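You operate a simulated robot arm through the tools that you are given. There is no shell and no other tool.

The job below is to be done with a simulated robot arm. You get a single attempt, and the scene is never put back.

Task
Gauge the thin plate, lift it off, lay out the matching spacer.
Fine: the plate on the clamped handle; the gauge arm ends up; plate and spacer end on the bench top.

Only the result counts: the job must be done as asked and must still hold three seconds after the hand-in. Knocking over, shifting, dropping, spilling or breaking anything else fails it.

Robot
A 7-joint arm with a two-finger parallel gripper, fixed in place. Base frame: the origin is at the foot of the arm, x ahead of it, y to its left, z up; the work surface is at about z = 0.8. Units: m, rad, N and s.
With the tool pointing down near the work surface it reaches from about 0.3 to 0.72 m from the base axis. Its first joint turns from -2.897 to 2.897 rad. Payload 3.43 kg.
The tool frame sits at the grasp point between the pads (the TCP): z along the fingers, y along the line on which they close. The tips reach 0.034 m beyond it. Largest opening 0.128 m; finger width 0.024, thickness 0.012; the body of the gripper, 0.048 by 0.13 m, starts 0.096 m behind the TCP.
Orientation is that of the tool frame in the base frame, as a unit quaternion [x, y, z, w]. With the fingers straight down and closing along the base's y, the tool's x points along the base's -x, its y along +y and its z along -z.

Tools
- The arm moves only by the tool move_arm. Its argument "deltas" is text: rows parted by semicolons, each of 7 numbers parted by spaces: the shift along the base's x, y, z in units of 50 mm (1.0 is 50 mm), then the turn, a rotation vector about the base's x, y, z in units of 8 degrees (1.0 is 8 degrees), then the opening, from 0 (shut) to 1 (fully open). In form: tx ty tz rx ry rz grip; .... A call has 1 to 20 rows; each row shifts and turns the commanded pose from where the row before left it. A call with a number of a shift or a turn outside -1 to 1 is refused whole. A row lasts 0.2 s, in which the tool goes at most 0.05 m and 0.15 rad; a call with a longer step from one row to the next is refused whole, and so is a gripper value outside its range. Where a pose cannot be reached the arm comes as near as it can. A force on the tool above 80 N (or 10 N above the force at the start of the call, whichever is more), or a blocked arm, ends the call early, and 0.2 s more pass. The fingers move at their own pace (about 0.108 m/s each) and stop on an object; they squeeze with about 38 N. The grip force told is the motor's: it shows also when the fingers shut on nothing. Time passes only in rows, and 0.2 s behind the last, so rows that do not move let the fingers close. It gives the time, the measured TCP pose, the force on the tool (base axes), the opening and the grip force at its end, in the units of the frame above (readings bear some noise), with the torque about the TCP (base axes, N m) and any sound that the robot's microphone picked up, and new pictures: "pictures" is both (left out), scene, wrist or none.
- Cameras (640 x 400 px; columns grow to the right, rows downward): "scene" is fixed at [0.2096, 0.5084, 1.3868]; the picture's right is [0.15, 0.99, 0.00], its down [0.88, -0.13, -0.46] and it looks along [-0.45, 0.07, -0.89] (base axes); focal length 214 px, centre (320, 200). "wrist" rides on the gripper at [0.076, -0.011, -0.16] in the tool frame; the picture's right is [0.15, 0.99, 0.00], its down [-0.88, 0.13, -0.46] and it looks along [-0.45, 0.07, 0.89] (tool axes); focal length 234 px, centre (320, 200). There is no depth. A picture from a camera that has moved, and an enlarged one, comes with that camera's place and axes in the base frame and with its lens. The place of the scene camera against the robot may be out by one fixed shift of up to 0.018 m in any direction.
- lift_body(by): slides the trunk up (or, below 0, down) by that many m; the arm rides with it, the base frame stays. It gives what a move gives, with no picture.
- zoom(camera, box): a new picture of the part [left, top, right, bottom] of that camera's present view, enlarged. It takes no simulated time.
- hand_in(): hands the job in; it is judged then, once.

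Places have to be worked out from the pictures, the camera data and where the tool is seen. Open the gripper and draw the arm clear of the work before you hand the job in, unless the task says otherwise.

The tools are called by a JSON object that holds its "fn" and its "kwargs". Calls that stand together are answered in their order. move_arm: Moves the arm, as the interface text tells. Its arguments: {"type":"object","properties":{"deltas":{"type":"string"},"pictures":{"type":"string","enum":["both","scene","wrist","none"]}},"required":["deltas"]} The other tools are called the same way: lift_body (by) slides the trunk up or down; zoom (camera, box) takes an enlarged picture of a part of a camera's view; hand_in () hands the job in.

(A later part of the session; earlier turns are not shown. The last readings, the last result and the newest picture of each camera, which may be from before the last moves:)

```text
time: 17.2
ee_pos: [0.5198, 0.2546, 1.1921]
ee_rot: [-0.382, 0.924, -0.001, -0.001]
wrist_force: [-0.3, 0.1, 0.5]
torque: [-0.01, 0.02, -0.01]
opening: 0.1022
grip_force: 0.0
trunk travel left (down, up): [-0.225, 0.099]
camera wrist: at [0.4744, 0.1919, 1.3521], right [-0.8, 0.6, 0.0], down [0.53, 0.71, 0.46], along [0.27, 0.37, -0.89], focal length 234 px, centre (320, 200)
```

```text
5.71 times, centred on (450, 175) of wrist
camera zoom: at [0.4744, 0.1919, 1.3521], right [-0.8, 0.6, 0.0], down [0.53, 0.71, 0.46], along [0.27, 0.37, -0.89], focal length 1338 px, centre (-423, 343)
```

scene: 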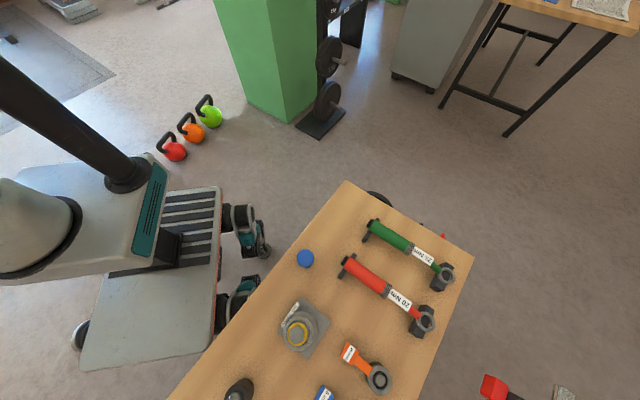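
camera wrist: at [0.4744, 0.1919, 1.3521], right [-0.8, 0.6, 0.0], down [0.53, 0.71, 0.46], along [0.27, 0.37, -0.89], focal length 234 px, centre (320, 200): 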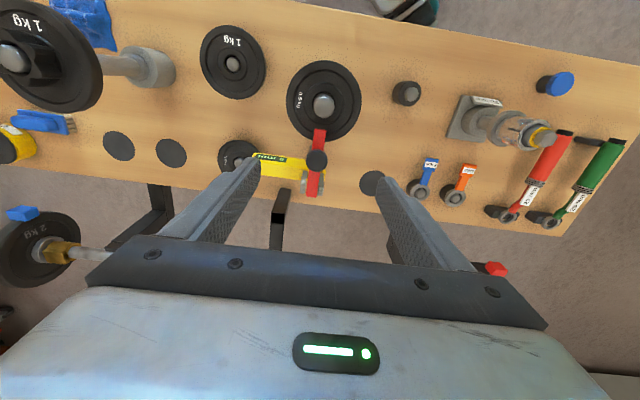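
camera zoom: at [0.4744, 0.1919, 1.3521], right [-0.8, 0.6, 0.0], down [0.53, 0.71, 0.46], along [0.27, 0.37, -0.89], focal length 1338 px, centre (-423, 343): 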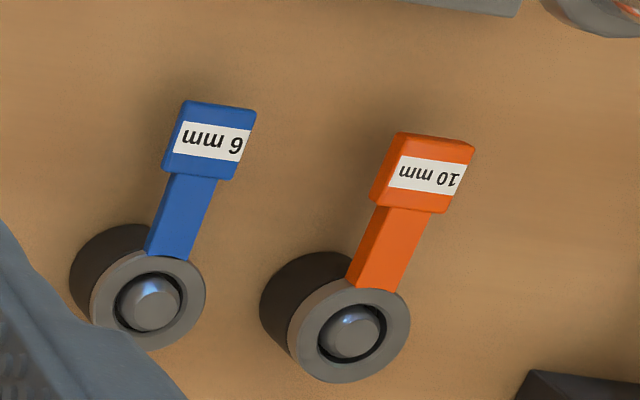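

The gauge reads 6 mm, so the blue spacer is the match. Now I put the arm back up: the knob top is at about (0.531, 0.2615, 1.066), so I descend around it and grip.

{"fn": "move_arm", "kwargs": {"deltas": "0.224 0.138 -0.6 0 0 0 0.6; 0 0 -0.6 0 0 0 0.6; 0 0 -0.6 0 0 0 0.6; 0 0 -0.5 0 0 0 0.6; 0 0 0 0 0 0 0.6", "pictures": "wrist"}}

{"fn": "zoom", "kwargs": {"camera": "wrist", "box": [220, 100, 420, 220]}}

```text
time: 18.4
ee_pos: [0.5337, 0.2633, 1.0764]
ee_rot: [-0.383, 0.924, 0.0, 0.0]
wrist_force: [1.2, -0.2, 0.3]
torque: [0.0, -0.02, 0.0]
opening: 0.0768
grip_force: 0.1
trunk travel left (down, up): [-0.225, 0.099]
camera wrist: at [0.4883, 0.2006, 1.2364], right [-0.8, 0.6, 0.0], down [0.53, 0.71, 0.46], along [0.27, 0.37, -0.89], focal length 234 px, centre (320, 200)
```

wrist: 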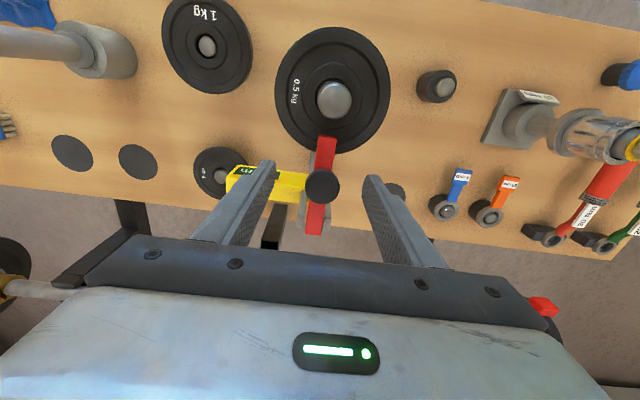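

```text
3.20 times, centred on (320, 160) of wrist
camera zoom: at [0.4883, 0.2006, 1.2364], right [-0.8, 0.6, 0.0], down [0.53, 0.71, 0.46], along [0.27, 0.37, -0.89], focal length 749 px, centre (320, 328)
```

zoom: 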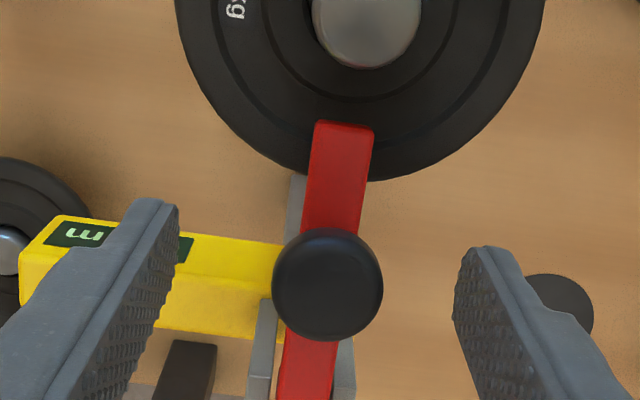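

The knob is centred between the fingers. I close on it and raise the arm along the reverse arc, first part.

{"fn": "move_arm", "kwargs": {"deltas": "0 0 0 0 0 0 0.1; 0 0 0 0 0 0 0.1; 0 0 0 0 0 0 0.1; 0.064 0.064 0.098 0 0 0 0.1; 0.064 0.064 0.098 0 0 0 0.1; 0.0755 0.0755 0.08 0 0 0 0.1; 0.0755 0.0755 0.08 0 0 0 0.1; 0.0835 0.0835 0.06 0 0 0 0.1; 0.0835 0.0835 0.06 0 0 0 0.1", "pictures": "wrist"}}

{"fn": "zoom", "kwargs": {"camera": "wrist", "box": [220, 80, 420, 220]}}

```text
time: 20.4
ee_pos: [0.5524, 0.2835, 1.102]
ee_rot: [-0.384, 0.923, -0.001, -0.001]
wrist_force: [-16.4, -4.2, -9.6]
torque: [-0.94, 1.12, -0.02]
opening: 0.0269
grip_force: 44.5
trunk travel left (down, up): [-0.225, 0.099]
camera wrist: at [0.5069, 0.2216, 1.2625], right [-0.8, 0.6, 0.0], down [0.53, 0.72, 0.45], along [0.27, 0.36, -0.89], focal length 234 px, centre (320, 200)
```

wrist: 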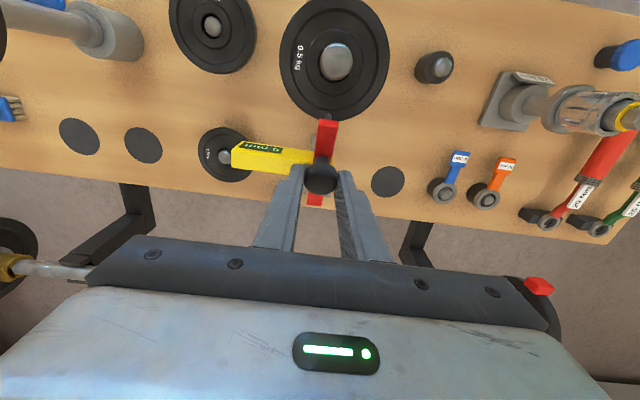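

```text
2.86 times, centred on (320, 150) of wrist
camera zoom: at [0.5069, 0.2216, 1.2625], right [-0.8, 0.6, 0.0], down [0.53, 0.72, 0.45], along [0.27, 0.36, -0.89], focal length 669 px, centre (320, 343)
```

zoom: 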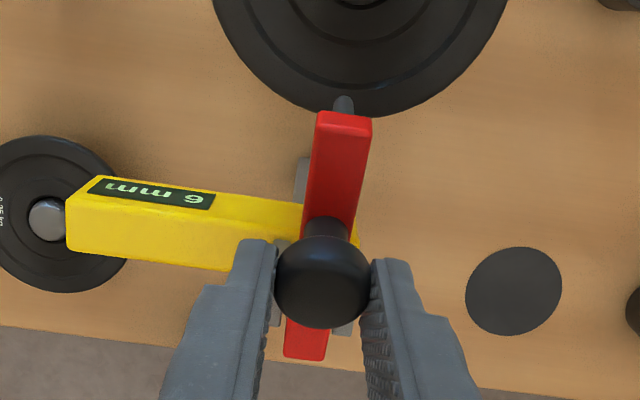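

The arm is rising well and the display keeps "6 mm". I continue the arc through vertical.

{"fn": "move_arm", "kwargs": {"deltas": "0.0905 0.0905 0.039 0 0 0 0.1; 0.0905 0.0905 0.039 0 0 0 0.1; 0.0935 0.0935 0.017 0 0 0 0.1; 0.0935 0.0935 0.017 0 0 0 0.1; 0.094 0.094 -0.007 0 0 0 0.1; 0.094 0.094 -0.007 0 0 0 0.1; 0.092 0.092 -0.03 0 0 0 0.1; 0.092 0.092 -0.03 0 0 0 0.1", "pictures": "wrist"}}

{"fn": "zoom", "kwargs": {"camera": "wrist", "box": [220, 80, 420, 220]}}

```text
time: 22.2
ee_pos: [0.5918, 0.3201, 1.1001]
ee_rot: [-0.382, 0.924, -0.001, 0.0]
wrist_force: [0.1, -0.6, 0.0]
torque: [0.0, -0.01, 0.03]
opening: 0.0129
grip_force: 0.0
trunk travel left (down, up): [-0.225, 0.099]
camera wrist: at [0.5456, 0.2577, 1.2611], right [-0.8, 0.6, 0.0], down [0.53, 0.71, 0.46], along [0.27, 0.36, -0.89], focal length 234 px, centre (320, 200)
```

wrist: 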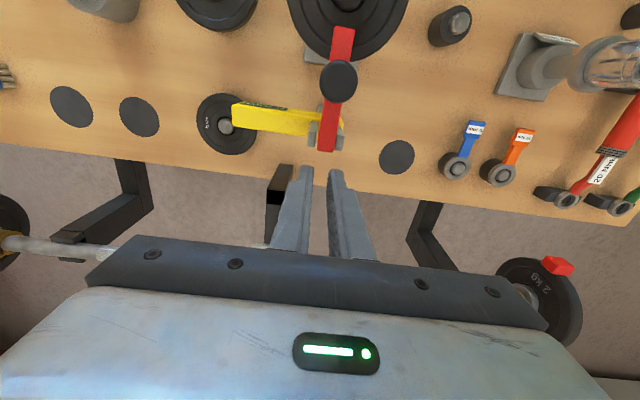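

```text
2.86 times, centred on (320, 150) of wrist
camera zoom: at [0.5456, 0.2577, 1.2611], right [-0.8, 0.6, 0.0], down [0.53, 0.71, 0.46], along [0.27, 0.36, -0.89], focal length 669 px, centre (320, 343)
```

zoom: 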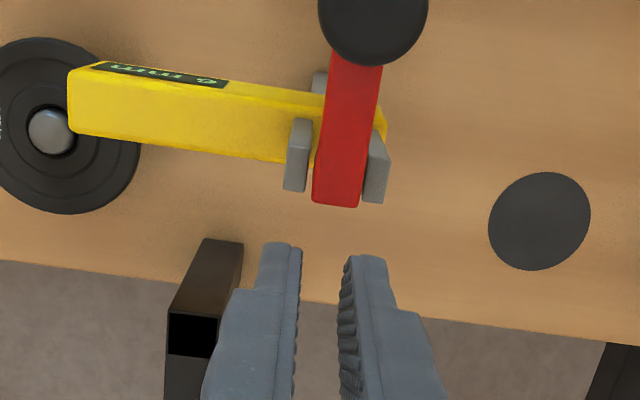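

The knob slipped out of the grip and the arm dropped back onto the plate. The pads twisted against the knob, because I kept the tool vertical while the knob turned. I back off upward, check nothing moved, and plan to tilt the tool along with the arm next time.

{"fn": "move_arm", "kwargs": {"deltas": "0 0 0.8 0 0 0 0.3; 0 0 0.8 0 0 0 0.7; -0.5 -0.5 0.2 0 0 0 0.7; -0.5 -0.5 0 0 0 0 0.7; -0.3 -0.3 0 0 0 0 0.7; 0 0 0 0 0 0 0.7", "pictures": "wrist"}}

{"fn": "zoom", "kwargs": {"camera": "wrist", "box": [260, 100, 400, 240]}}

```text
time: 23.6
ee_pos: [0.5253, 0.2542, 1.1954]
ee_rot: [-0.383, 0.924, 0.0, 0.0]
wrist_force: [-1.1, -0.4, 0.7]
torque: [0.04, -0.03, 0.01]
opening: 0.0898
grip_force: 0.0
trunk travel left (down, up): [-0.225, 0.099]
camera wrist: at [0.4792, 0.1918, 1.3545], right [-0.8, 0.6, 0.0], down [0.53, 0.71, 0.46], along [0.27, 0.37, -0.89], focal length 234 px, centre (320, 200)
```

wrist: 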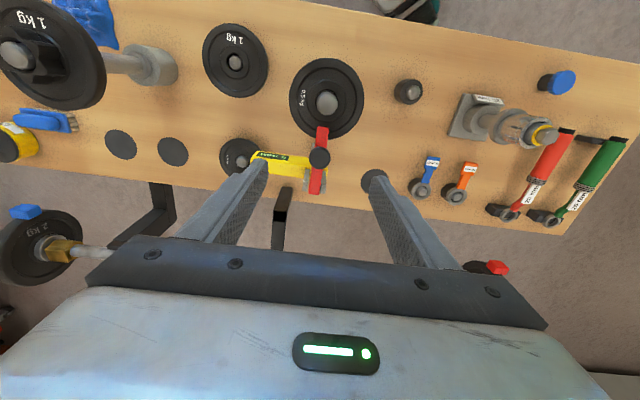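

```text
2.86 times, centred on (330, 170) of wrist
camera zoom: at [0.4792, 0.1918, 1.3545], right [-0.8, 0.6, 0.0], down [0.53, 0.71, 0.46], along [0.27, 0.37, -0.89], focal length 669 px, centre (291, 286)
```

zoom: 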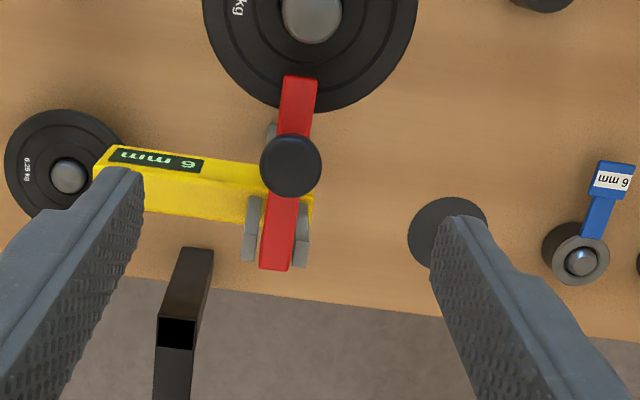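

Nothing has moved: the knob top is still at (0.531, 0.2615, 1.066) and the display reads 6 mm. I tilt the tool 48° (fingers pointing away and down) so that it can rotate with the knob, and approach to a pre-grasp point.

{"fn": "move_arm", "kwargs": {"deltas": "-0.155 -0.15 -0.1 0.707 -0.707 0 0.6; -0.155 -0.15 -0.2 0.707 -0.707 0 0.6; -0.155 -0.15 -0.3 0.707 -0.707 0 0.6; -0.155 -0.15 -0.3 0.707 -0.707 0 0.6; -0.155 -0.15 -0.35 0.707 -0.707 0 0.6; -0.155 -0.15 -0.364 0.707 -0.707 0 0.6; 0 0 0 0 0 0 0.6", "pictures": "wrist"}}

{"fn": "zoom", "kwargs": {"camera": "wrist", "box": [220, 80, 420, 240]}}

```text
time: 25.2
ee_pos: [0.4755, 0.2126, 1.1162]
ee_rot: [-0.352, 0.849, 0.154, 0.363]
wrist_force: [0.5, -1.4, 0.8]
torque: [0.04, -0.01, -0.02]
opening: 0.0771
grip_force: 0.1
out of reach, approached as far as the arm can: row 6
trunk travel left (down, up): [-0.225, 0.099]
camera wrist: at [0.3655, 0.0852, 1.171], right [-0.77, 0.63, -0.1], down [0.11, 0.29, 0.95], along [0.62, 0.73, -0.29], focal length 234 px, centre (320, 200)
```

wrist: 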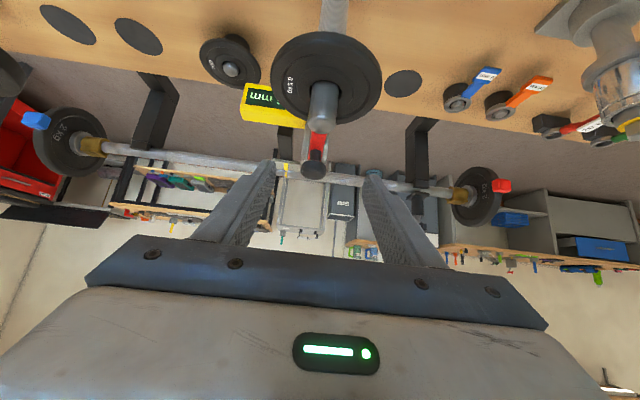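

```text
2.50 times, centred on (320, 160) of wrist
camera zoom: at [0.3655, 0.0852, 1.171], right [-0.77, 0.63, -0.1], down [0.11, 0.29, 0.95], along [0.62, 0.73, -0.29], focal length 585 px, centre (320, 300)
```

zoom: 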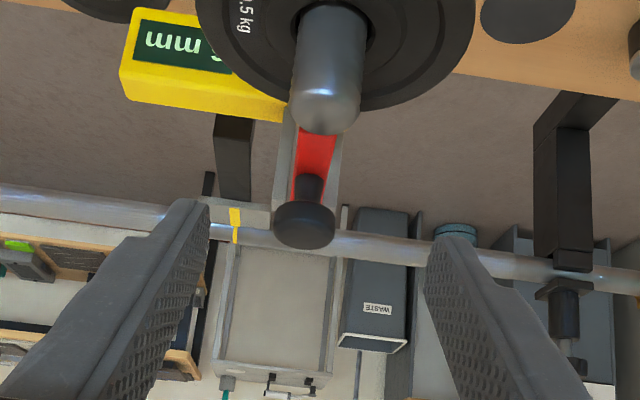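

The 48° tilt is just at the arm's limit, but the knob is clearly visible between the fingers. I back the tilt off to about 40° and check the pose before going in.

{"fn": "move_arm", "kwargs": {"deltas": "0.1 0.05 0 -0.707 0.707 0 0.6; 0 0 0 0 0 0 0.6", "pictures": "wrist"}}

```text
time: 25.8
ee_pos: [0.4815, 0.2166, 1.1165]
ee_rot: [-0.359, 0.868, 0.13, 0.316]
wrist_force: [0.7, 0.2, 0.9]
torque: [-0.02, 0.01, 0.02]
opening: 0.0767
grip_force: 0.0
trunk travel left (down, up): [-0.225, 0.099]
camera wrist: at [0.3764, 0.0939, 1.1897], right [-0.78, 0.62, -0.09], down [0.18, 0.36, 0.92], along [0.6, 0.7, -0.39], focal length 234 px, centre (320, 200)
```

wrist: 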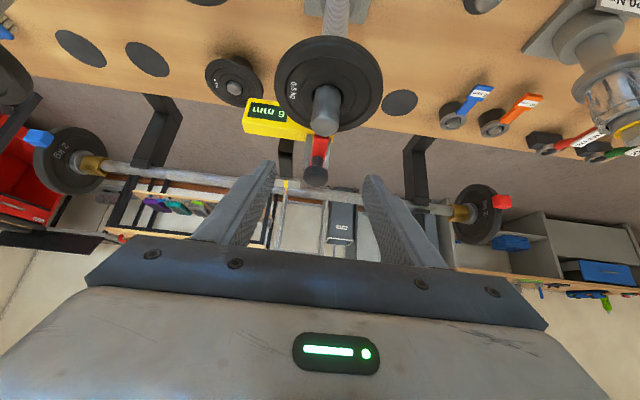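

The tilt is now 40.1° and under control. I move in along the finger direction to bring the tips around the knob cap.

{"fn": "move_arm", "kwargs": {"deltas": "0.233 0.203 -0.29 0 0 0 0.6; 0.233 0.203 -0.29 0 0 0 0.6; 0.233 0.203 -0.29 0 0 0 0.6; 0 0 0 0 0 0 0.6", "pictures": "wrist"}}

{"fn": "zoom", "kwargs": {"camera": "wrist", "box": [220, 80, 420, 240]}}

```text
time: 26.8
ee_pos: [0.5194, 0.2448, 1.0731]
ee_rot: [-0.36, 0.868, 0.131, 0.316]
wrist_force: [-0.1, 0.7, 0.3]
torque: [-0.02, 0.02, 0.0]
opening: 0.0769
grip_force: 0.1
trunk travel left (down, up): [-0.225, 0.099]
camera wrist: at [0.4136, 0.1226, 1.1464], right [-0.78, 0.62, -0.09], down [0.18, 0.36, 0.92], along [0.6, 0.7, -0.39], focal length 234 px, centre (320, 200)
```

wrist: 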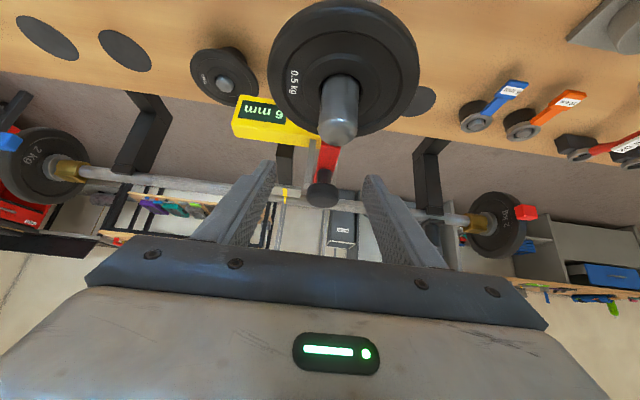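

```text
2.50 times, centred on (320, 160) of wrist
camera zoom: at [0.4136, 0.1226, 1.1464], right [-0.78, 0.62, -0.09], down [0.18, 0.36, 0.92], along [0.6, 0.7, -0.39], focal length 585 px, centre (320, 300)
```

zoom: 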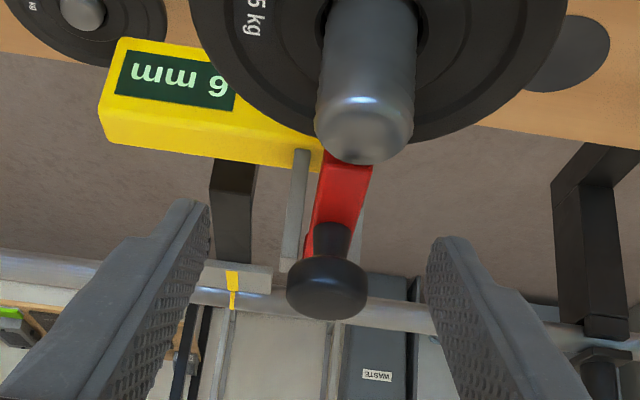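

The knob cap is centred between the fingertips. I make a small centring shift, close, and raise the arm with the tool rotating along with it for the first 24°.

{"fn": "move_arm", "kwargs": {"deltas": "0 0.06 0.026 0 0 0 0.6; 0 0 0 0 0 0 0.1; 0 0 0 0 0 0 0.1; 0 0 0 0 0 0 0.1; 0.062 0.062 0.105 -0.354 0.354 0 0.1; 0.062 0.062 0.105 -0.354 0.354 0 0.1; 0.072 0.072 0.092 -0.354 0.354 0 0.1; 0.072 0.072 0.092 -0.354 0.354 0 0.1; 0.079 0.079 0.075 -0.354 0.354 0 0.1; 0.079 0.079 0.075 -0.354 0.354 0 0.1", "pictures": "wrist"}}

{"fn": "zoom", "kwargs": {"camera": "wrist", "box": [220, 80, 420, 240]}}

```text
time: 29.0
ee_pos: [0.5391, 0.2713, 1.1016]
ee_rot: [-0.379, 0.915, 0.053, 0.128]
wrist_force: [-21.0, -1.2, 8.1]
torque: [-0.47, 0.95, 0.2]
opening: 0.027
grip_force: 44.8
trunk travel left (down, up): [-0.225, 0.099]
camera wrist: at [0.4649, 0.1792, 1.2347], right [-0.8, 0.6, -0.04], down [0.42, 0.6, 0.68], along [0.43, 0.53, -0.73], focal length 234 px, centre (320, 200)
```

wrist: 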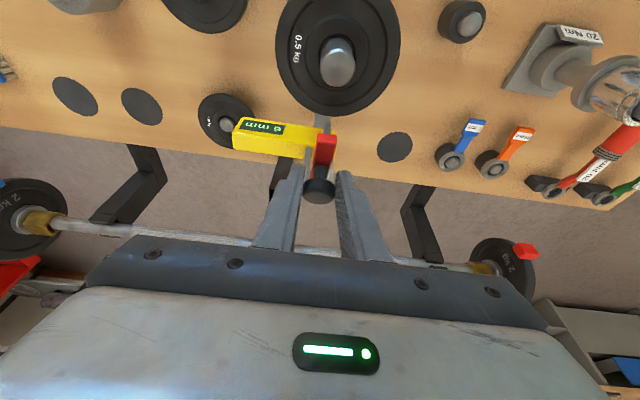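

```text
2.50 times, centred on (320, 160) of wrist
camera zoom: at [0.4649, 0.1792, 1.2347], right [-0.8, 0.6, -0.04], down [0.42, 0.6, 0.68], along [0.43, 0.53, -0.73], focal length 585 px, centre (320, 300)
```

zoom: 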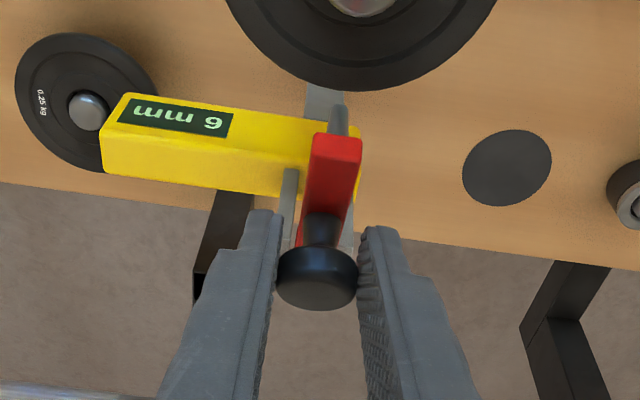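

The arm is about halfway up with the knob firmly held. I continue through vertical to past centre.

{"fn": "move_arm", "kwargs": {"deltas": "0.087 0.087 0.061 -0.354 0.354 0 0.1; 0.087 0.087 0.061 -0.354 0.354 0 0.1; 0.091 0.091 0.042 -0.354 0.354 0 0.1; 0.091 0.091 0.042 -0.354 0.354 0 0.1; 0.075 0.075 0.017 0 0 0 0.1; 0.075 0.075 0.017 0 0 0 0.1", "pictures": "wrist"}}

{"fn": "zoom", "kwargs": {"camera": "wrist", "box": [220, 80, 420, 240]}}

```text
time: 30.4
ee_pos: [0.5623, 0.2935, 1.113]
ee_rot: [-0.383, 0.924, 0.001, -0.002]
wrist_force: [-23.5, 0.0, 2.8]
torque: [-0.82, 1.33, 0.14]
opening: 0.0269
grip_force: 44.9
trunk travel left (down, up): [-0.225, 0.099]
camera wrist: at [0.5176, 0.2319, 1.273], right [-0.8, 0.6, 0.0], down [0.53, 0.72, 0.45], along [0.27, 0.36, -0.89], focal length 234 px, centre (320, 200)
```

wrist: 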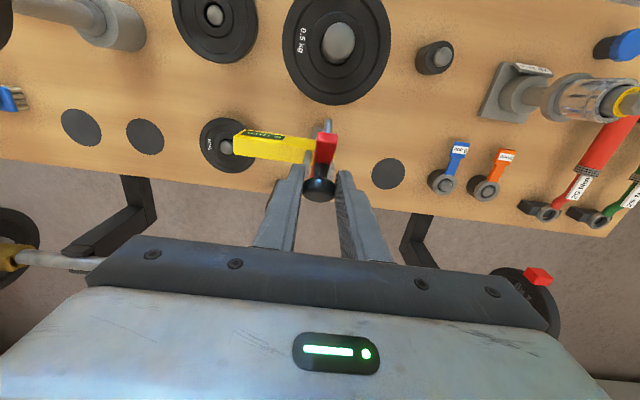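

```text
2.50 times, centred on (320, 160) of wrist
camera zoom: at [0.5176, 0.2319, 1.273], right [-0.8, 0.6, 0.0], down [0.53, 0.72, 0.45], along [0.27, 0.36, -0.89], focal length 585 px, centre (320, 300)
```

zoom: 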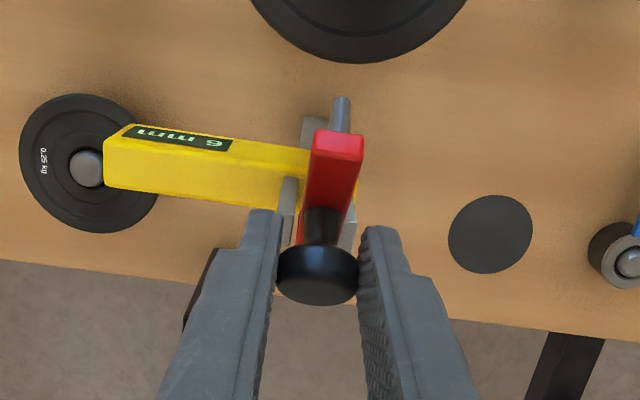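

The grip is still firm and the arm is nearly vertical. I continue back past centre toward the rear stop.

{"fn": "move_arm", "kwargs": {"deltas": "0.075 0.075 0.003 0 0 0 0.1; 0.075 0.075 0.003 0 0 0 0.1; 0.075 0.075 -0.012 0 0 0 0.1; 0.075 0.075 -0.012 0 0 0 0.1; 0.074 0.074 -0.027 0 0 0 0.1; 0.074 0.074 -0.027 0 0 0 0.1", "pictures": "wrist"}}

{"fn": "zoom", "kwargs": {"camera": "wrist", "box": [220, 80, 420, 240]}}

```text
time: 31.8
ee_pos: [0.5863, 0.3175, 1.1123]
ee_rot: [-0.383, 0.924, -0.001, 0.0]
wrist_force: [-19.6, 1.0, 9.0]
torque: [-0.75, 1.28, 0.03]
opening: 0.0272
grip_force: 44.4
trunk travel left (down, up): [-0.225, 0.099]
camera wrist: at [0.5401, 0.2551, 1.2712], right [-0.8, 0.6, 0.0], down [0.53, 0.71, 0.46], along [0.27, 0.37, -0.89], focal length 234 px, centre (320, 200)
```

wrist: 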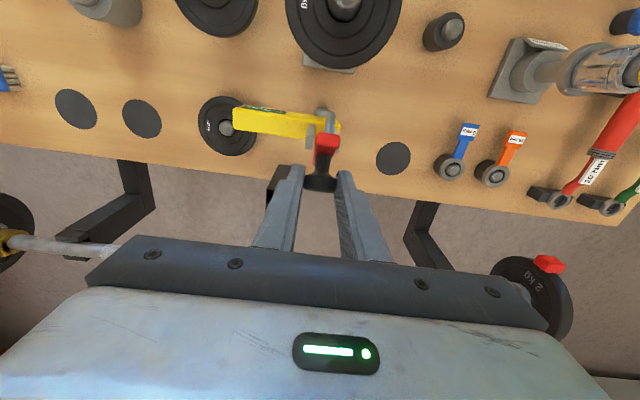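

```text
2.50 times, centred on (320, 160) of wrist
camera zoom: at [0.5401, 0.2551, 1.2712], right [-0.8, 0.6, 0.0], down [0.53, 0.71, 0.46], along [0.27, 0.37, -0.89], focal length 585 px, centre (320, 300)
```

zoom: 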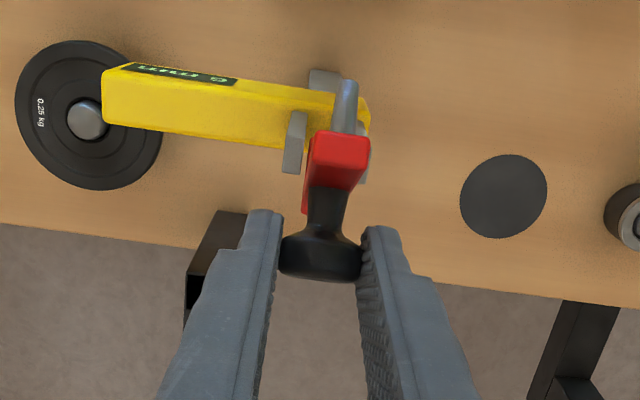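

The arm is now past vertical, leaning back much as it was at the start. I move it back a little further and then release it.

{"fn": "move_arm", "kwargs": {"deltas": "0.072 0.072 -0.06 0 0 0 0.1; 0.072 0.072 -0.07 0 0 0 0.1; 0 0 0 0 0 0 0.1; 0 0 0 0 0 0 0.5; 0 0 0 0 0 0 0.5; 0 0 0 0 0 0 0.5", "pictures": "wrist"}}

{"fn": "zoom", "kwargs": {"camera": "wrist", "box": [220, 80, 420, 240]}}

```text
time: 33.2
ee_pos: [0.5965, 0.3227, 1.1028]
ee_rot: [-0.383, 0.924, 0.0, 0.0]
wrist_force: [-1.1, 0.3, -0.1]
torque: [0.01, 0.01, 0.03]
opening: 0.0638
grip_force: 0.1
trunk travel left (down, up): [-0.225, 0.099]
camera wrist: at [0.5504, 0.2611, 1.2625], right [-0.8, 0.6, 0.0], down [0.53, 0.71, 0.46], along [0.27, 0.37, -0.89], focal length 234 px, centre (320, 200)
```

wrist: 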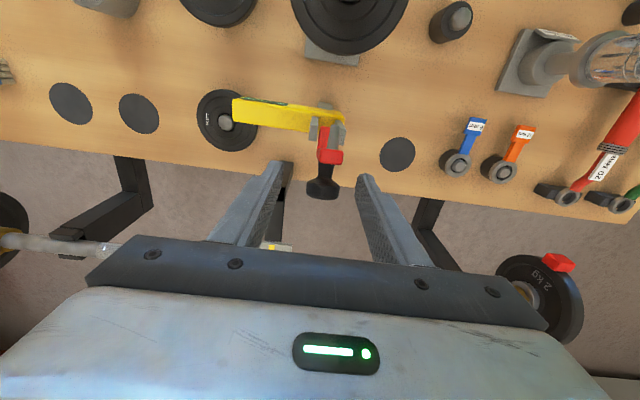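

```text
2.50 times, centred on (320, 160) of wrist
camera zoom: at [0.5504, 0.2611, 1.2625], right [-0.8, 0.6, 0.0], down [0.53, 0.71, 0.46], along [0.27, 0.37, -0.89], focal length 585 px, centre (320, 300)
```

zoom: 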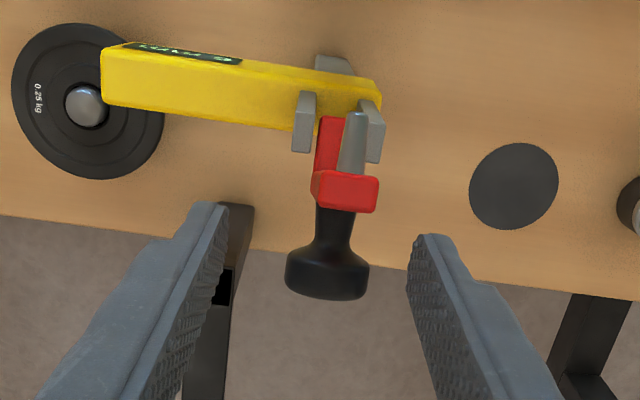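

The gauge arm is back up against its rear stop. I rise clear and move over the plate with the gripper fully open.

{"fn": "move_arm", "kwargs": {"deltas": "0 0 0.8 0 0 0 0.6; 0 0 0.8 0 0 0 1; -0.6 -0.6 0.1 0 0 0 1; -0.6 -0.6 0 0 0 0 1; -0.6 -0.6 -0.1 0 0 0 1; -0.41 -0.255 -0.2 0 0 0 1; 0 0 0 0 0 0 1", "pictures": "wrist"}}

{"fn": "zoom", "kwargs": {"camera": "wrist", "box": [220, 80, 420, 240]}}

```text
time: 34.8
ee_pos: [0.5943, 0.2936, 1.2105]
ee_rot: [-0.383, 0.924, 0.0, 0.0]
wrist_force: [-0.7, 0.2, 0.0]
torque: [-0.02, 0.0, 0.02]
opening: 0.1281
grip_force: 0.0
out of reach, approached as far as the arm can: row 3, 4, 5, 6
trunk travel left (down, up): [-0.225, 0.099]
camera wrist: at [0.5484, 0.2313, 1.3698], right [-0.8, 0.6, 0.0], down [0.53, 0.71, 0.45], along [0.27, 0.36, -0.89], focal length 234 px, centre (320, 200)
```

wrist: 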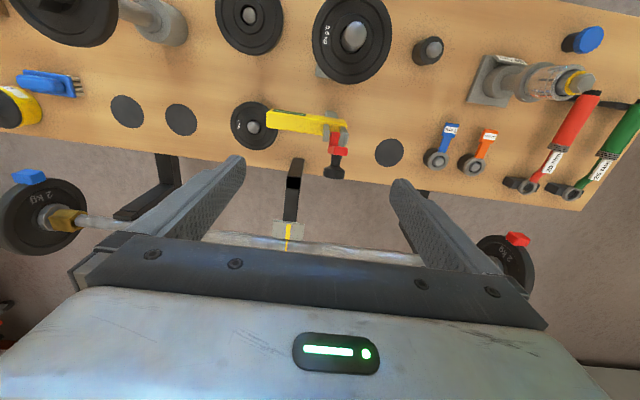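

```text
2.50 times, centred on (320, 160) of wrist
camera zoom: at [0.5484, 0.2313, 1.3698], right [-0.8, 0.6, 0.0], down [0.53, 0.71, 0.45], along [0.27, 0.36, -0.89], focal length 585 px, centre (320, 300)
```

zoom: 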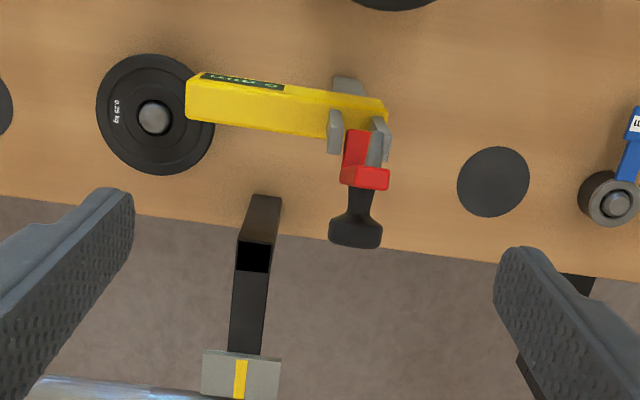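

The arm got stuck at the edge of its reach on the way up. I come down a little first, then move back toward the plate in smaller steps.

{"fn": "move_arm", "kwargs": {"deltas": "-0.3 -0.2 -0.3 0 0 0 1; -0.4 -0.3 -0.3 0 0 0 1; 0 0 0 0 0 0 1", "pictures": "none"}}

```text
time: 35.6
ee_pos: [0.5984, 0.2918, 1.2025]
ee_rot: [-0.381, 0.924, -0.001, -0.001]
wrist_force: [0.1, -0.3, -0.4]
torque: [-0.03, -0.01, -0.01]
opening: 0.1282
grip_force: 0.0
out of reach, approached as far as the arm can: row 1, 2
trunk travel left (down, up): [-0.225, 0.099]
```

The arm is still stuck near the same pose. I try moving straight down, where it had reach before.

{"fn": "move_arm", "kwargs": {"deltas": "0 0 -0.5 0 0 0 1; 0 0 -0.5 0 0 0 1; 0 0 0 0 0 0 1", "pictures": "none"}}

```text
time: 36.4
ee_pos: [0.6153, 0.3011, 1.1567]
ee_rot: [-0.382, 0.924, 0.0, -0.001]
wrist_force: [0.1, -0.1, 0.4]
torque: [0.03, 0.03, 0.02]
opening: 0.1279
grip_force: 0.0
out of reach, approached as far as the arm can: row 1, 2
trunk travel left (down, up): [-0.225, 0.099]
```

The arm appears to be fully stretched, at a singularity, and slides along its reach boundary. I command larger inward steps along the radial direction to bend the elbow.

{"fn": "move_arm", "kwargs": {"deltas": "-0.85 -0.42 0 0 0 0 1; -0.85 -0.42 0 0 0 0 1; 0 0 0 0 0 0 1", "pictures": "none"}}

```text
time: 37.2
ee_pos: [0.6031, 0.2933, 1.1897]
ee_rot: [-0.383, 0.924, 0.0, -0.003]
wrist_force: [-1.1, -0.6, -0.1]
torque: [0.0, 0.0, 0.02]
opening: 0.128
grip_force: 0.0
out of reach, approached as far as the arm can: row 1, 2
trunk travel left (down, up): [-0.225, 0.099]
```

The elbow seems to have passed through its straight position into the wrong branch. I push outward at a safe height so it can fold back, then hold there to see.

{"fn": "move_arm", "kwargs": {"deltas": "0.5 0.25 0 0 0 0 1; 0.8 0.4 0 0 0 0 1; 0 0 0 0 0 0 1; 0 0 0 0 0 0 1; 0 0 0 0 0 0 1", "pictures": "none"}}

```text
time: 38.4
ee_pos: [0.6111, 0.2943, 1.1767]
ee_rot: [-0.383, 0.924, 0.0, 0.0]
wrist_force: [0.3, -0.2, -0.2]
torque: [0.02, -0.03, 0.0]
opening: 0.1284
grip_force: 0.1
out of reach, approached as far as the arm can: row 1, 2
trunk travel left (down, up): [-0.225, 0.099]
```

It reached r ≈ 0.678. Now I try a small move inward and down to see whether the elbow folds the right way.

{"fn": "move_arm", "kwargs": {"deltas": "-0.2 -0.1 -0.3 0 0 0 1; -0.4 -0.2 -0.3 0 0 0 1; 0 0 0 0 0 0 1", "pictures": "none"}}

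```text
time: 39.2
ee_pos: [0.6146, 0.2963, 1.1622]
ee_rot: [-0.383, 0.924, 0.0, -0.001]
wrist_force: [0.8, 0.2, -0.7]
torque: [0.01, -0.01, -0.01]
opening: 0.1279
grip_force: 0.1
out of reach, approached as far as the arm can: row 1, 2
trunk travel left (down, up): [-0.225, 0.099]
```

The readings fit the commanded pose having accumulated far inward, while the arm stays on the stretched branch. I close the fingers for clearance, raise the commanded height, and bring the commanded pose back out beyond full reach.

{"fn": "move_arm", "kwargs": {"deltas": "0 0 0.8 0 0 0 0.1; 0 0 0.8 0 0 0 0.1; 0 0 0.8 0 0 0 0.1; 0.92 0.37 0 0 0 0 0.1; 0.92 0.37 0 0 0 0 0.1; 0.92 0.37 0 0 0 0 0.1; 0.92 0.37 0 0 0 0 0.1; 0.92 0.37 0 0 0 0 0.1; 0 0 0 0 0 0 0.1", "pictures": "none"}}

```text
time: 41.2
ee_pos: [0.5872, 0.2828, 1.2372]
ee_rot: [-0.382, 0.924, 0.0, 0.0]
wrist_force: [-0.4, 0.4, -0.1]
torque: [-0.02, 0.0, 0.02]
opening: 0.0127
grip_force: 0.1
out of reach, approached as far as the arm can: row 1, 2, 3, 4, 5, 6, 7, 8
trunk travel left (down, up): [-0.225, 0.099]
```

Inward moves only slide the arm along its reach shell, so it is stuck at the straight-elbow singularity. I nudge the trunk down slightly; the tool is high and clear, and this may let the solver restart from a different configuration.

{"fn": "lift_body", "kwargs": {"by": -0.03}}

{"fn": "move_arm", "kwargs": {"deltas": "-0.4 -0.2 -0.2 0 0 0 0.1; -0.4 -0.2 -0.2 0 0 0 0.1; 0 0 0 0 0 0 0.1", "pictures": "none"}}

```text
time: 42.0
ee_pos: [0.5865, 0.2813, 1.2081]
ee_rot: [-0.383, 0.924, 0.0, 0.0]
wrist_force: [-1.1, -0.2, -0.7]
torque: [0.0, 0.04, -0.03]
opening: 0.0126
grip_force: 0.1
trunk travel left (down, up): [-0.195, 0.129]
```

```text
time: 42.8
ee_pos: [0.5471, 0.2621, 1.189]
ee_rot: [-0.383, 0.924, 0.0, 0.001]
wrist_force: [-0.2, 0.2, -0.8]
torque: [0.03, 0.01, -0.02]
opening: 0.0127
grip_force: 0.0
trunk travel left (down, up): [-0.195, 0.129]
```

That freed it: the arm followed the inward move. I go above the plate at about (0.486, 0.220) with the gripper fully open and look.

{"fn": "move_arm", "kwargs": {"deltas": "-0.4 -0.28 0 0 0 0 0.6; -0.4 -0.28 -0.2 0 0 0 1; -0.42 -0.28 -0.3 0 0 0 1; 0 0 0 0 0 0 1; 0 0 0 0 0 0 1", "pictures": "wrist"}}

{"fn": "zoom", "kwargs": {"camera": "wrist", "box": [200, 80, 440, 240]}}

```text
time: 44.0
ee_pos: [0.4862, 0.2196, 1.1612]
ee_rot: [-0.383, 0.924, 0.0, 0.0]
wrist_force: [0.0, 0.0, 0.8]
torque: [0.03, -0.01, 0.02]
opening: 0.1281
grip_force: 0.0
trunk travel left (down, up): [-0.195, 0.129]
camera wrist: at [0.441, 0.1572, 1.3211], right [-0.8, 0.6, 0.0], down [0.53, 0.71, 0.46], along [0.27, 0.37, -0.89], focal length 234 px, centre (320, 200)
```

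wrist: 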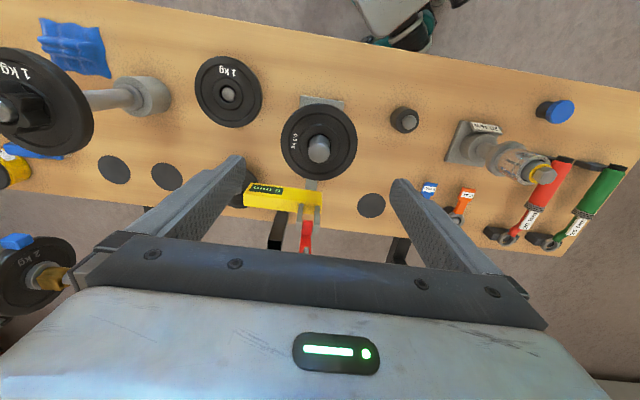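

```text
2.50 times, centred on (320, 160) of wrist
camera zoom: at [0.441, 0.1572, 1.3211], right [-0.8, 0.6, 0.0], down [0.53, 0.71, 0.46], along [0.27, 0.37, -0.89], focal length 585 px, centre (320, 300)
```

zoom: 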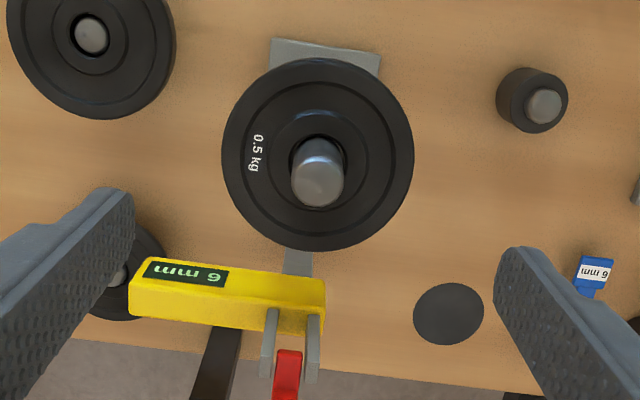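

The gauge arm is still up and the 0.5 kg plate is centred at about (0.486, 0.217), with its top at z ≈ 0.996 and a diameter of about 0.106. I align and descend so the fingers straddle the rim.

{"fn": "move_arm", "kwargs": {"deltas": "0 -0.056 -0.7 0 0 0 1; 0 0 -0.8 0 0 0 1; 0 0 -0.8 0 0 0 1; 0 0 -0.6 0 0 0 1; 0 0 0 0 0 0 1", "pictures": "wrist"}}

{"fn": "zoom", "kwargs": {"camera": "wrist", "box": [200, 80, 440, 240]}}

```text
time: 45.1
ee_pos: [0.4858, 0.2176, 1.0185]
ee_rot: [-0.383, 0.924, -0.001, 0.0]
wrist_force: [0.3, -0.6, -0.3]
torque: [-0.03, 0.03, 0.02]
opening: 0.1281
grip_force: 0.0
trunk travel left (down, up): [-0.195, 0.129]
camera wrist: at [0.4403, 0.1553, 1.1782], right [-0.8, 0.6, 0.0], down [0.53, 0.71, 0.46], along [0.27, 0.37, -0.89], focal length 234 px, centre (320, 200)
```

wrist: 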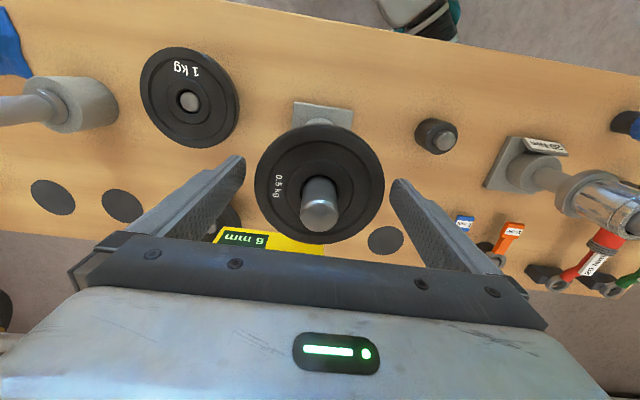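

```text
2.50 times, centred on (320, 160) of wrist
camera zoom: at [0.4403, 0.1553, 1.1782], right [-0.8, 0.6, 0.0], down [0.53, 0.71, 0.46], along [0.27, 0.37, -0.89], focal length 585 px, centre (320, 300)
```

zoom: 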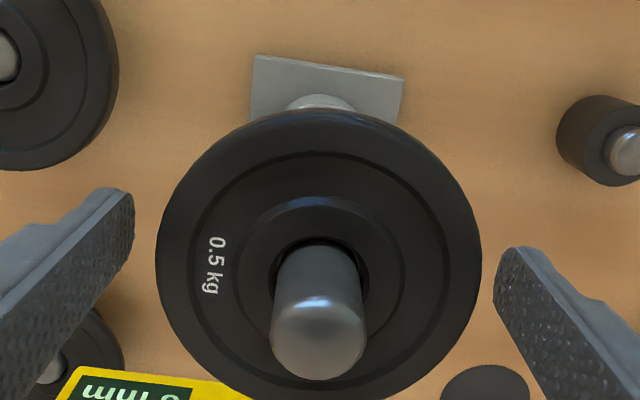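

The plate is centred between the fingers. I lower 6 mm more, close on the rim, and check the grip.

{"fn": "move_arm", "kwargs": {"deltas": "0 0 -0.12 0 0 0 1; 0 0 0 0 0 0 0.6; 0 0 0 0 0 0 0.6; 0 0 0 0 0 0 0.6", "pictures": "wrist"}}

{"fn": "zoom", "kwargs": {"camera": "wrist", "box": [200, 80, 440, 240]}}

```text
time: 46.1
ee_pos: [0.4854, 0.2178, 1.012]
ee_rot: [-0.383, 0.924, 0.0, 0.0]
wrist_force: [0.9, -0.4, 0.2]
torque: [-0.04, 0.03, -0.02]
opening: 0.1027
grip_force: 38.1
trunk travel left (down, up): [-0.195, 0.129]
camera wrist: at [0.4404, 0.156, 1.1718], right [-0.8, 0.6, 0.0], down [0.53, 0.71, 0.46], along [0.27, 0.37, -0.89], focal length 234 px, centre (320, 200)
```

wrist: 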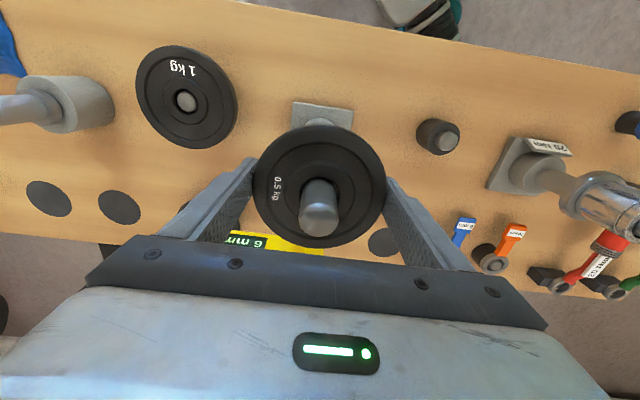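

```text
2.50 times, centred on (320, 160) of wrist
camera zoom: at [0.4404, 0.156, 1.1718], right [-0.8, 0.6, 0.0], down [0.53, 0.71, 0.46], along [0.27, 0.37, -0.89], focal length 585 px, centre (320, 300)
```

zoom: 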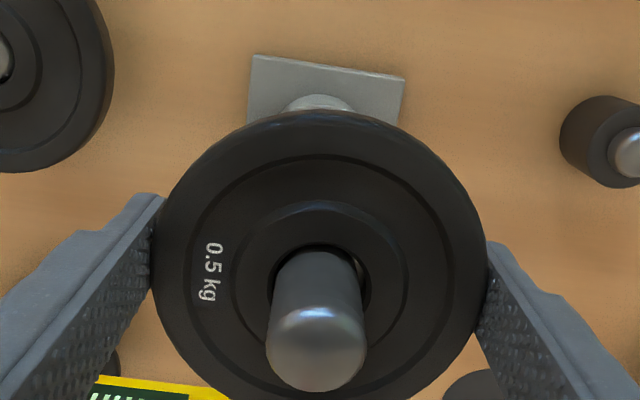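

The rim is gripped at 0.103 m. I lift straight up slowly.

{"fn": "move_arm", "kwargs": {"deltas": "0 0 0.15 0 0 0 0.6; 0 0 0.15 0 0 0 0.6; 0 0 0.2 0 0 0 0.6; 0 0 0.2 0 0 0 0.6; 0 0 0 0 0 0 0.6", "pictures": "wrist"}}

{"fn": "zoom", "kwargs": {"camera": "wrist", "box": [200, 80, 440, 240]}}

```text
time: 47.4
ee_pos: [0.4862, 0.2192, 1.0473]
ee_rot: [-0.382, 0.924, 0.0, 0.0]
wrist_force: [-0.6, 0.6, -4.8]
torque: [0.0, 0.03, -0.02]
opening: 0.1026
grip_force: 38.0
trunk travel left (down, up): [-0.195, 0.129]
camera wrist: at [0.44, 0.1562, 1.2065], right [-0.8, 0.6, 0.0], down [0.53, 0.71, 0.46], along [0.27, 0.37, -0.89], focal length 234 px, centre (320, 200)
```

wrist: 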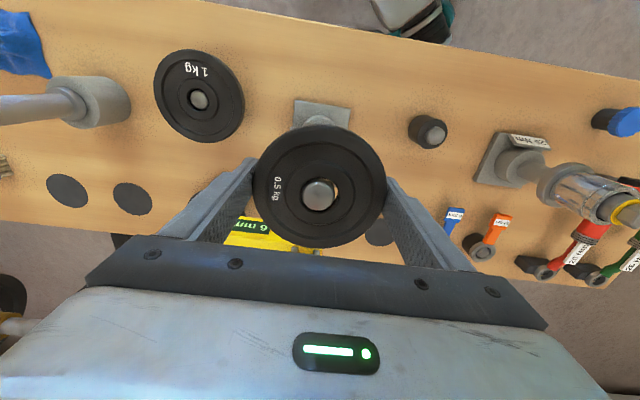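

```text
2.50 times, centred on (320, 160) of wrist
camera zoom: at [0.44, 0.1562, 1.2065], right [-0.8, 0.6, 0.0], down [0.53, 0.71, 0.46], along [0.27, 0.37, -0.89], focal length 585 px, centre (320, 300)
```

zoom: 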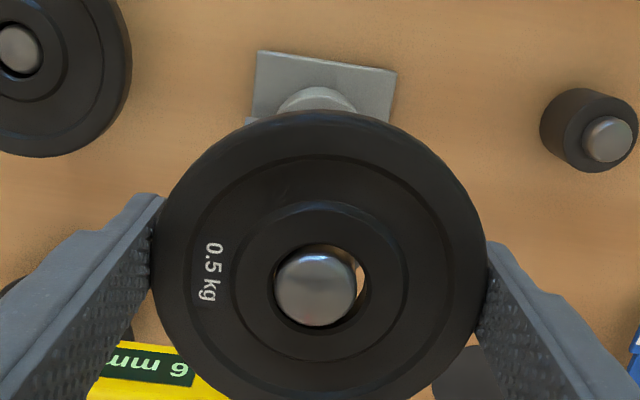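

The plate is rising with its weight (about 5 N) on the fingers, and the rod end is nearly out of the hole. I continue up until it is clear.

{"fn": "move_arm", "kwargs": {"deltas": "0 0 0.3 0 0 0 0.6; 0 0 0.3 0 0 0 0.6; 0 0 0.4 0 0 0 0.6; 0 0 0.3 0 0 0 0.6; 0 0 0 0 0 0 0.6"}}

{"fn": "zoom", "kwargs": {"camera": "wrist", "box": [200, 60, 480, 240]}}

{"fn": "zoom", "kwargs": {"camera": "scene", "box": [200, 230, 440, 400]}}

```text
time: 48.5
ee_pos: [0.4845, 0.2171, 1.1104]
ee_rot: [-0.383, 0.924, 0.0, 0.0]
wrist_force: [-0.3, -0.3, -4.3]
torque: [0.03, 0.01, 0.02]
opening: 0.1028
grip_force: 38.5
trunk travel left (down, up): [-0.195, 0.129]
camera wrist: at [0.4397, 0.1557, 1.2697], right [-0.8, 0.6, 0.0], down [0.53, 0.71, 0.46], along [0.27, 0.37, -0.89], focal length 234 px, centre (320, 200)
```

scene: 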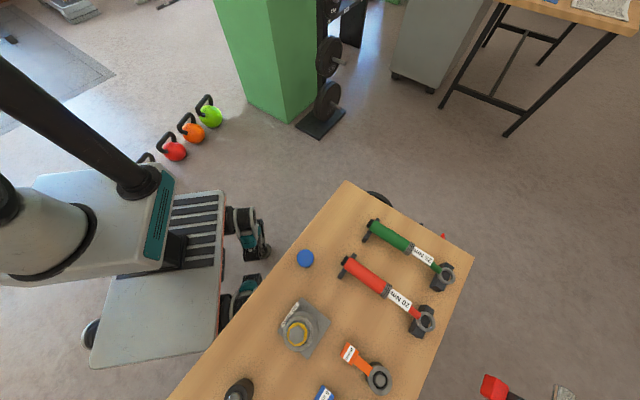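
wrist: 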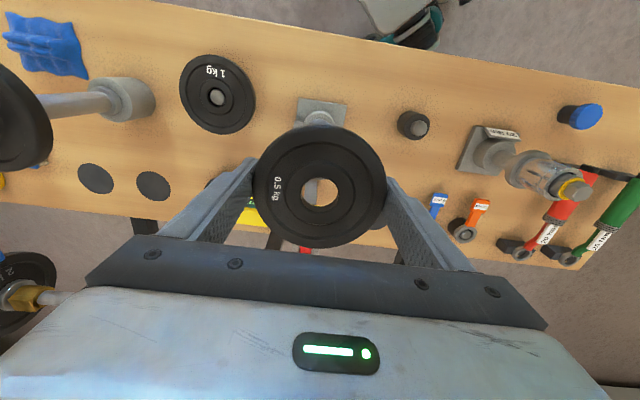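

```text
2.22 times, centred on (340, 150) of wrist
camera zoom: at [0.4397, 0.1557, 1.2697], right [-0.8, 0.6, 0.0], down [0.53, 0.71, 0.46], along [0.27, 0.37, -0.89], focal length 520 px, centre (276, 311)
```

zoom: 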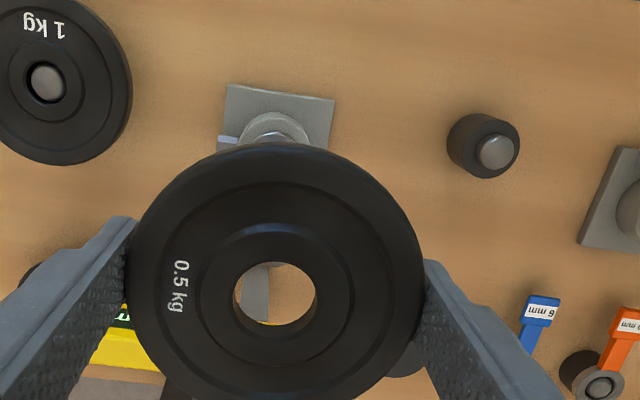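

```text
2.35 times, centred on (320, 315) of scene
camera zoom: at [0.2096, 0.5084, 1.3868], right [0.15, 0.99, 0.0], down [0.88, -0.13, -0.46], along [-0.45, 0.07, -0.89], focal length 505 px, centre (320, -71)
```

zoom: 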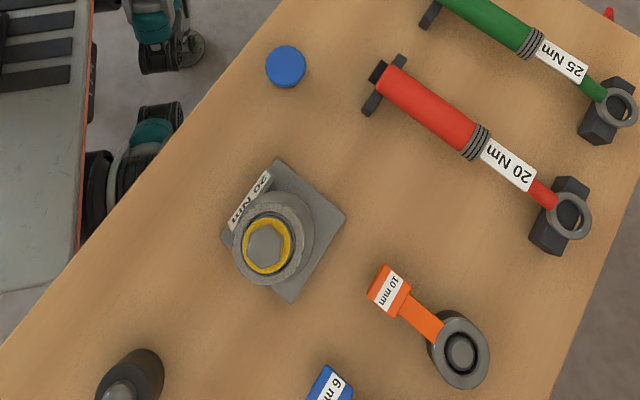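

The plate is clear of the handle. I carry it sideways and then forward to an empty stretch of bench around (0.4455, 0.3606), well away from the peg, pad and handle base.

{"fn": "move_arm", "kwargs": {"deltas": "-0.4 0.4 0 0 0 0 0.6; -0.6 0.6 0 0 0 0 0.6; -0.5 0.5 0 0 0 0 0.6; -0.324 0.324 0 0 0 0 0.6; 0.35 0.4 0 0 0 0 0.6; 0.35 0.4 0 0 0 0 0.6; 0.344 0.246 0 0 0 0 0.6; 0 0 0 0 0 0 0.6", "pictures": "wrist"}}

```text
time: 50.4
ee_pos: [0.4483, 0.3614, 1.1082]
ee_rot: [-0.383, 0.924, 0.0, 0.0]
wrist_force: [0.1, -0.1, -4.4]
torque: [0.01, 0.03, 0.01]
opening: 0.1028
grip_force: 38.2
trunk travel left (down, up): [-0.195, 0.129]
camera wrist: at [0.4029, 0.3005, 1.2691], right [-0.8, 0.6, 0.0], down [0.53, 0.71, 0.45], along [0.27, 0.37, -0.89], focal length 234 px, centre (320, 200)
```

wrist: 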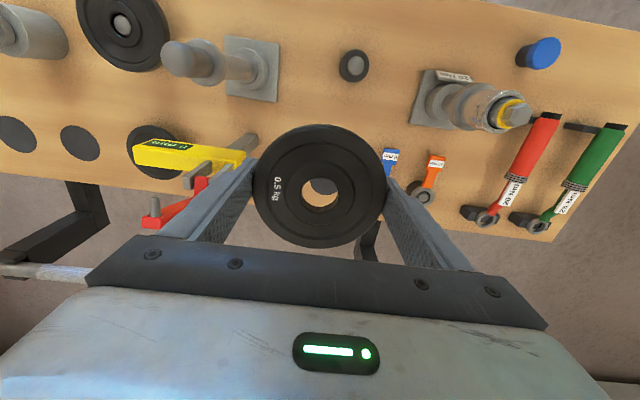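

The plate is over the empty spot. I descend in steps toward the bench.

{"fn": "move_arm", "kwargs": {"deltas": "0 0 -0.7 0 0 0 0.6; 0 0 -0.8 0 0 0 0.6; 0 0 -0.8 0 0 0 0.6; 0 0 -0.8 0 0 0 0.6; 0 0 -0.8 0 0 0 0.6; 0 0 -0.7 0 0 0 0.6; 0 0 0 0 0 0 0.6", "pictures": "wrist"}}

{"fn": "zoom", "kwargs": {"camera": "wrist", "box": [200, 40, 480, 240]}}

```text
time: 52.0
ee_pos: [0.4459, 0.36, 0.885]
ee_rot: [-0.382, 0.924, 0.0, 0.0]
wrist_force: [-0.2, 0.8, -4.8]
torque: [-0.03, 0.04, 0.04]
opening: 0.1028
grip_force: 37.8
trunk travel left (down, up): [-0.195, 0.129]
camera wrist: at [0.4002, 0.297, 1.0431], right [-0.8, 0.6, 0.0], down [0.53, 0.71, 0.46], along [0.27, 0.37, -0.89], focal length 234 px, centre (320, 200)
```

wrist: 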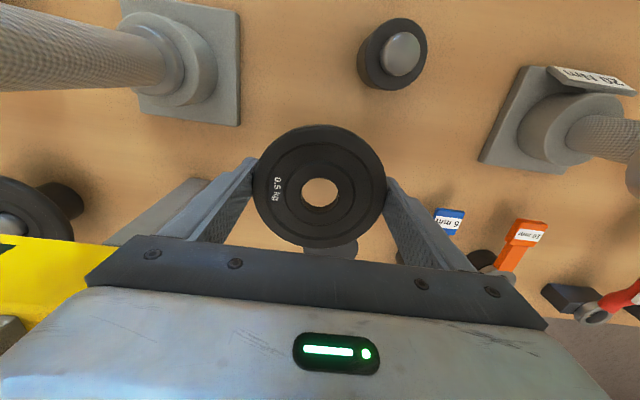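

```text
2.00 times, centred on (340, 140) of wrist
camera zoom: at [0.4002, 0.297, 1.0431], right [-0.8, 0.6, 0.0], down [0.53, 0.71, 0.46], along [0.27, 0.37, -0.89], focal length 468 px, centre (280, 320)
```

zoom: 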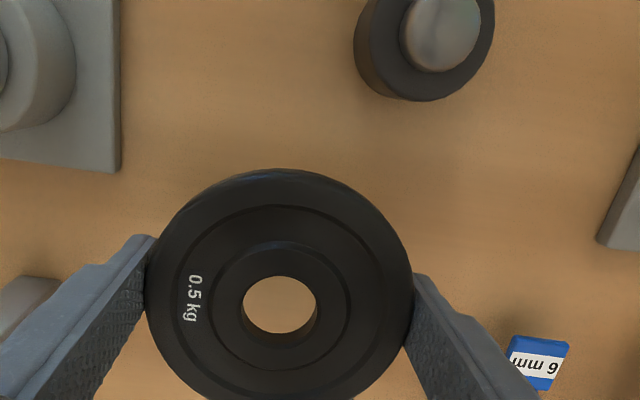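

There is good clearance all round. I lower to just above the bench, then creep down watching the vertical force.

{"fn": "move_arm", "kwargs": {"deltas": "0 0 -0.5 0 0 0 0.6; 0 0 -0.38 0 0 0 0.6; 0 0 0 0 0 0 0.6", "pictures": "none"}}

{"fn": "move_arm", "kwargs": {"deltas": "0 0 -0.06 0 0 0 0.6; 0 0 0 0 0 0 0.6", "pictures": "none"}}

```text
time: 52.8
ee_pos: [0.4465, 0.3618, 0.8383]
ee_rot: [-0.383, 0.924, 0.0, 0.0]
wrist_force: [-0.1, 0.1, -4.7]
torque: [-0.02, 0.0, 0.03]
opening: 0.1028
grip_force: 38.5
trunk travel left (down, up): [-0.195, 0.129]
```

```text
time: 53.4
ee_pos: [0.4491, 0.3606, 0.8358]
ee_rot: [-0.383, 0.924, 0.0, 0.0]
wrist_force: [0.7, -0.3, -4.5]
torque: [-0.04, 0.01, 0.03]
opening: 0.103
grip_force: 38.2
trunk travel left (down, up): [-0.195, 0.129]
```

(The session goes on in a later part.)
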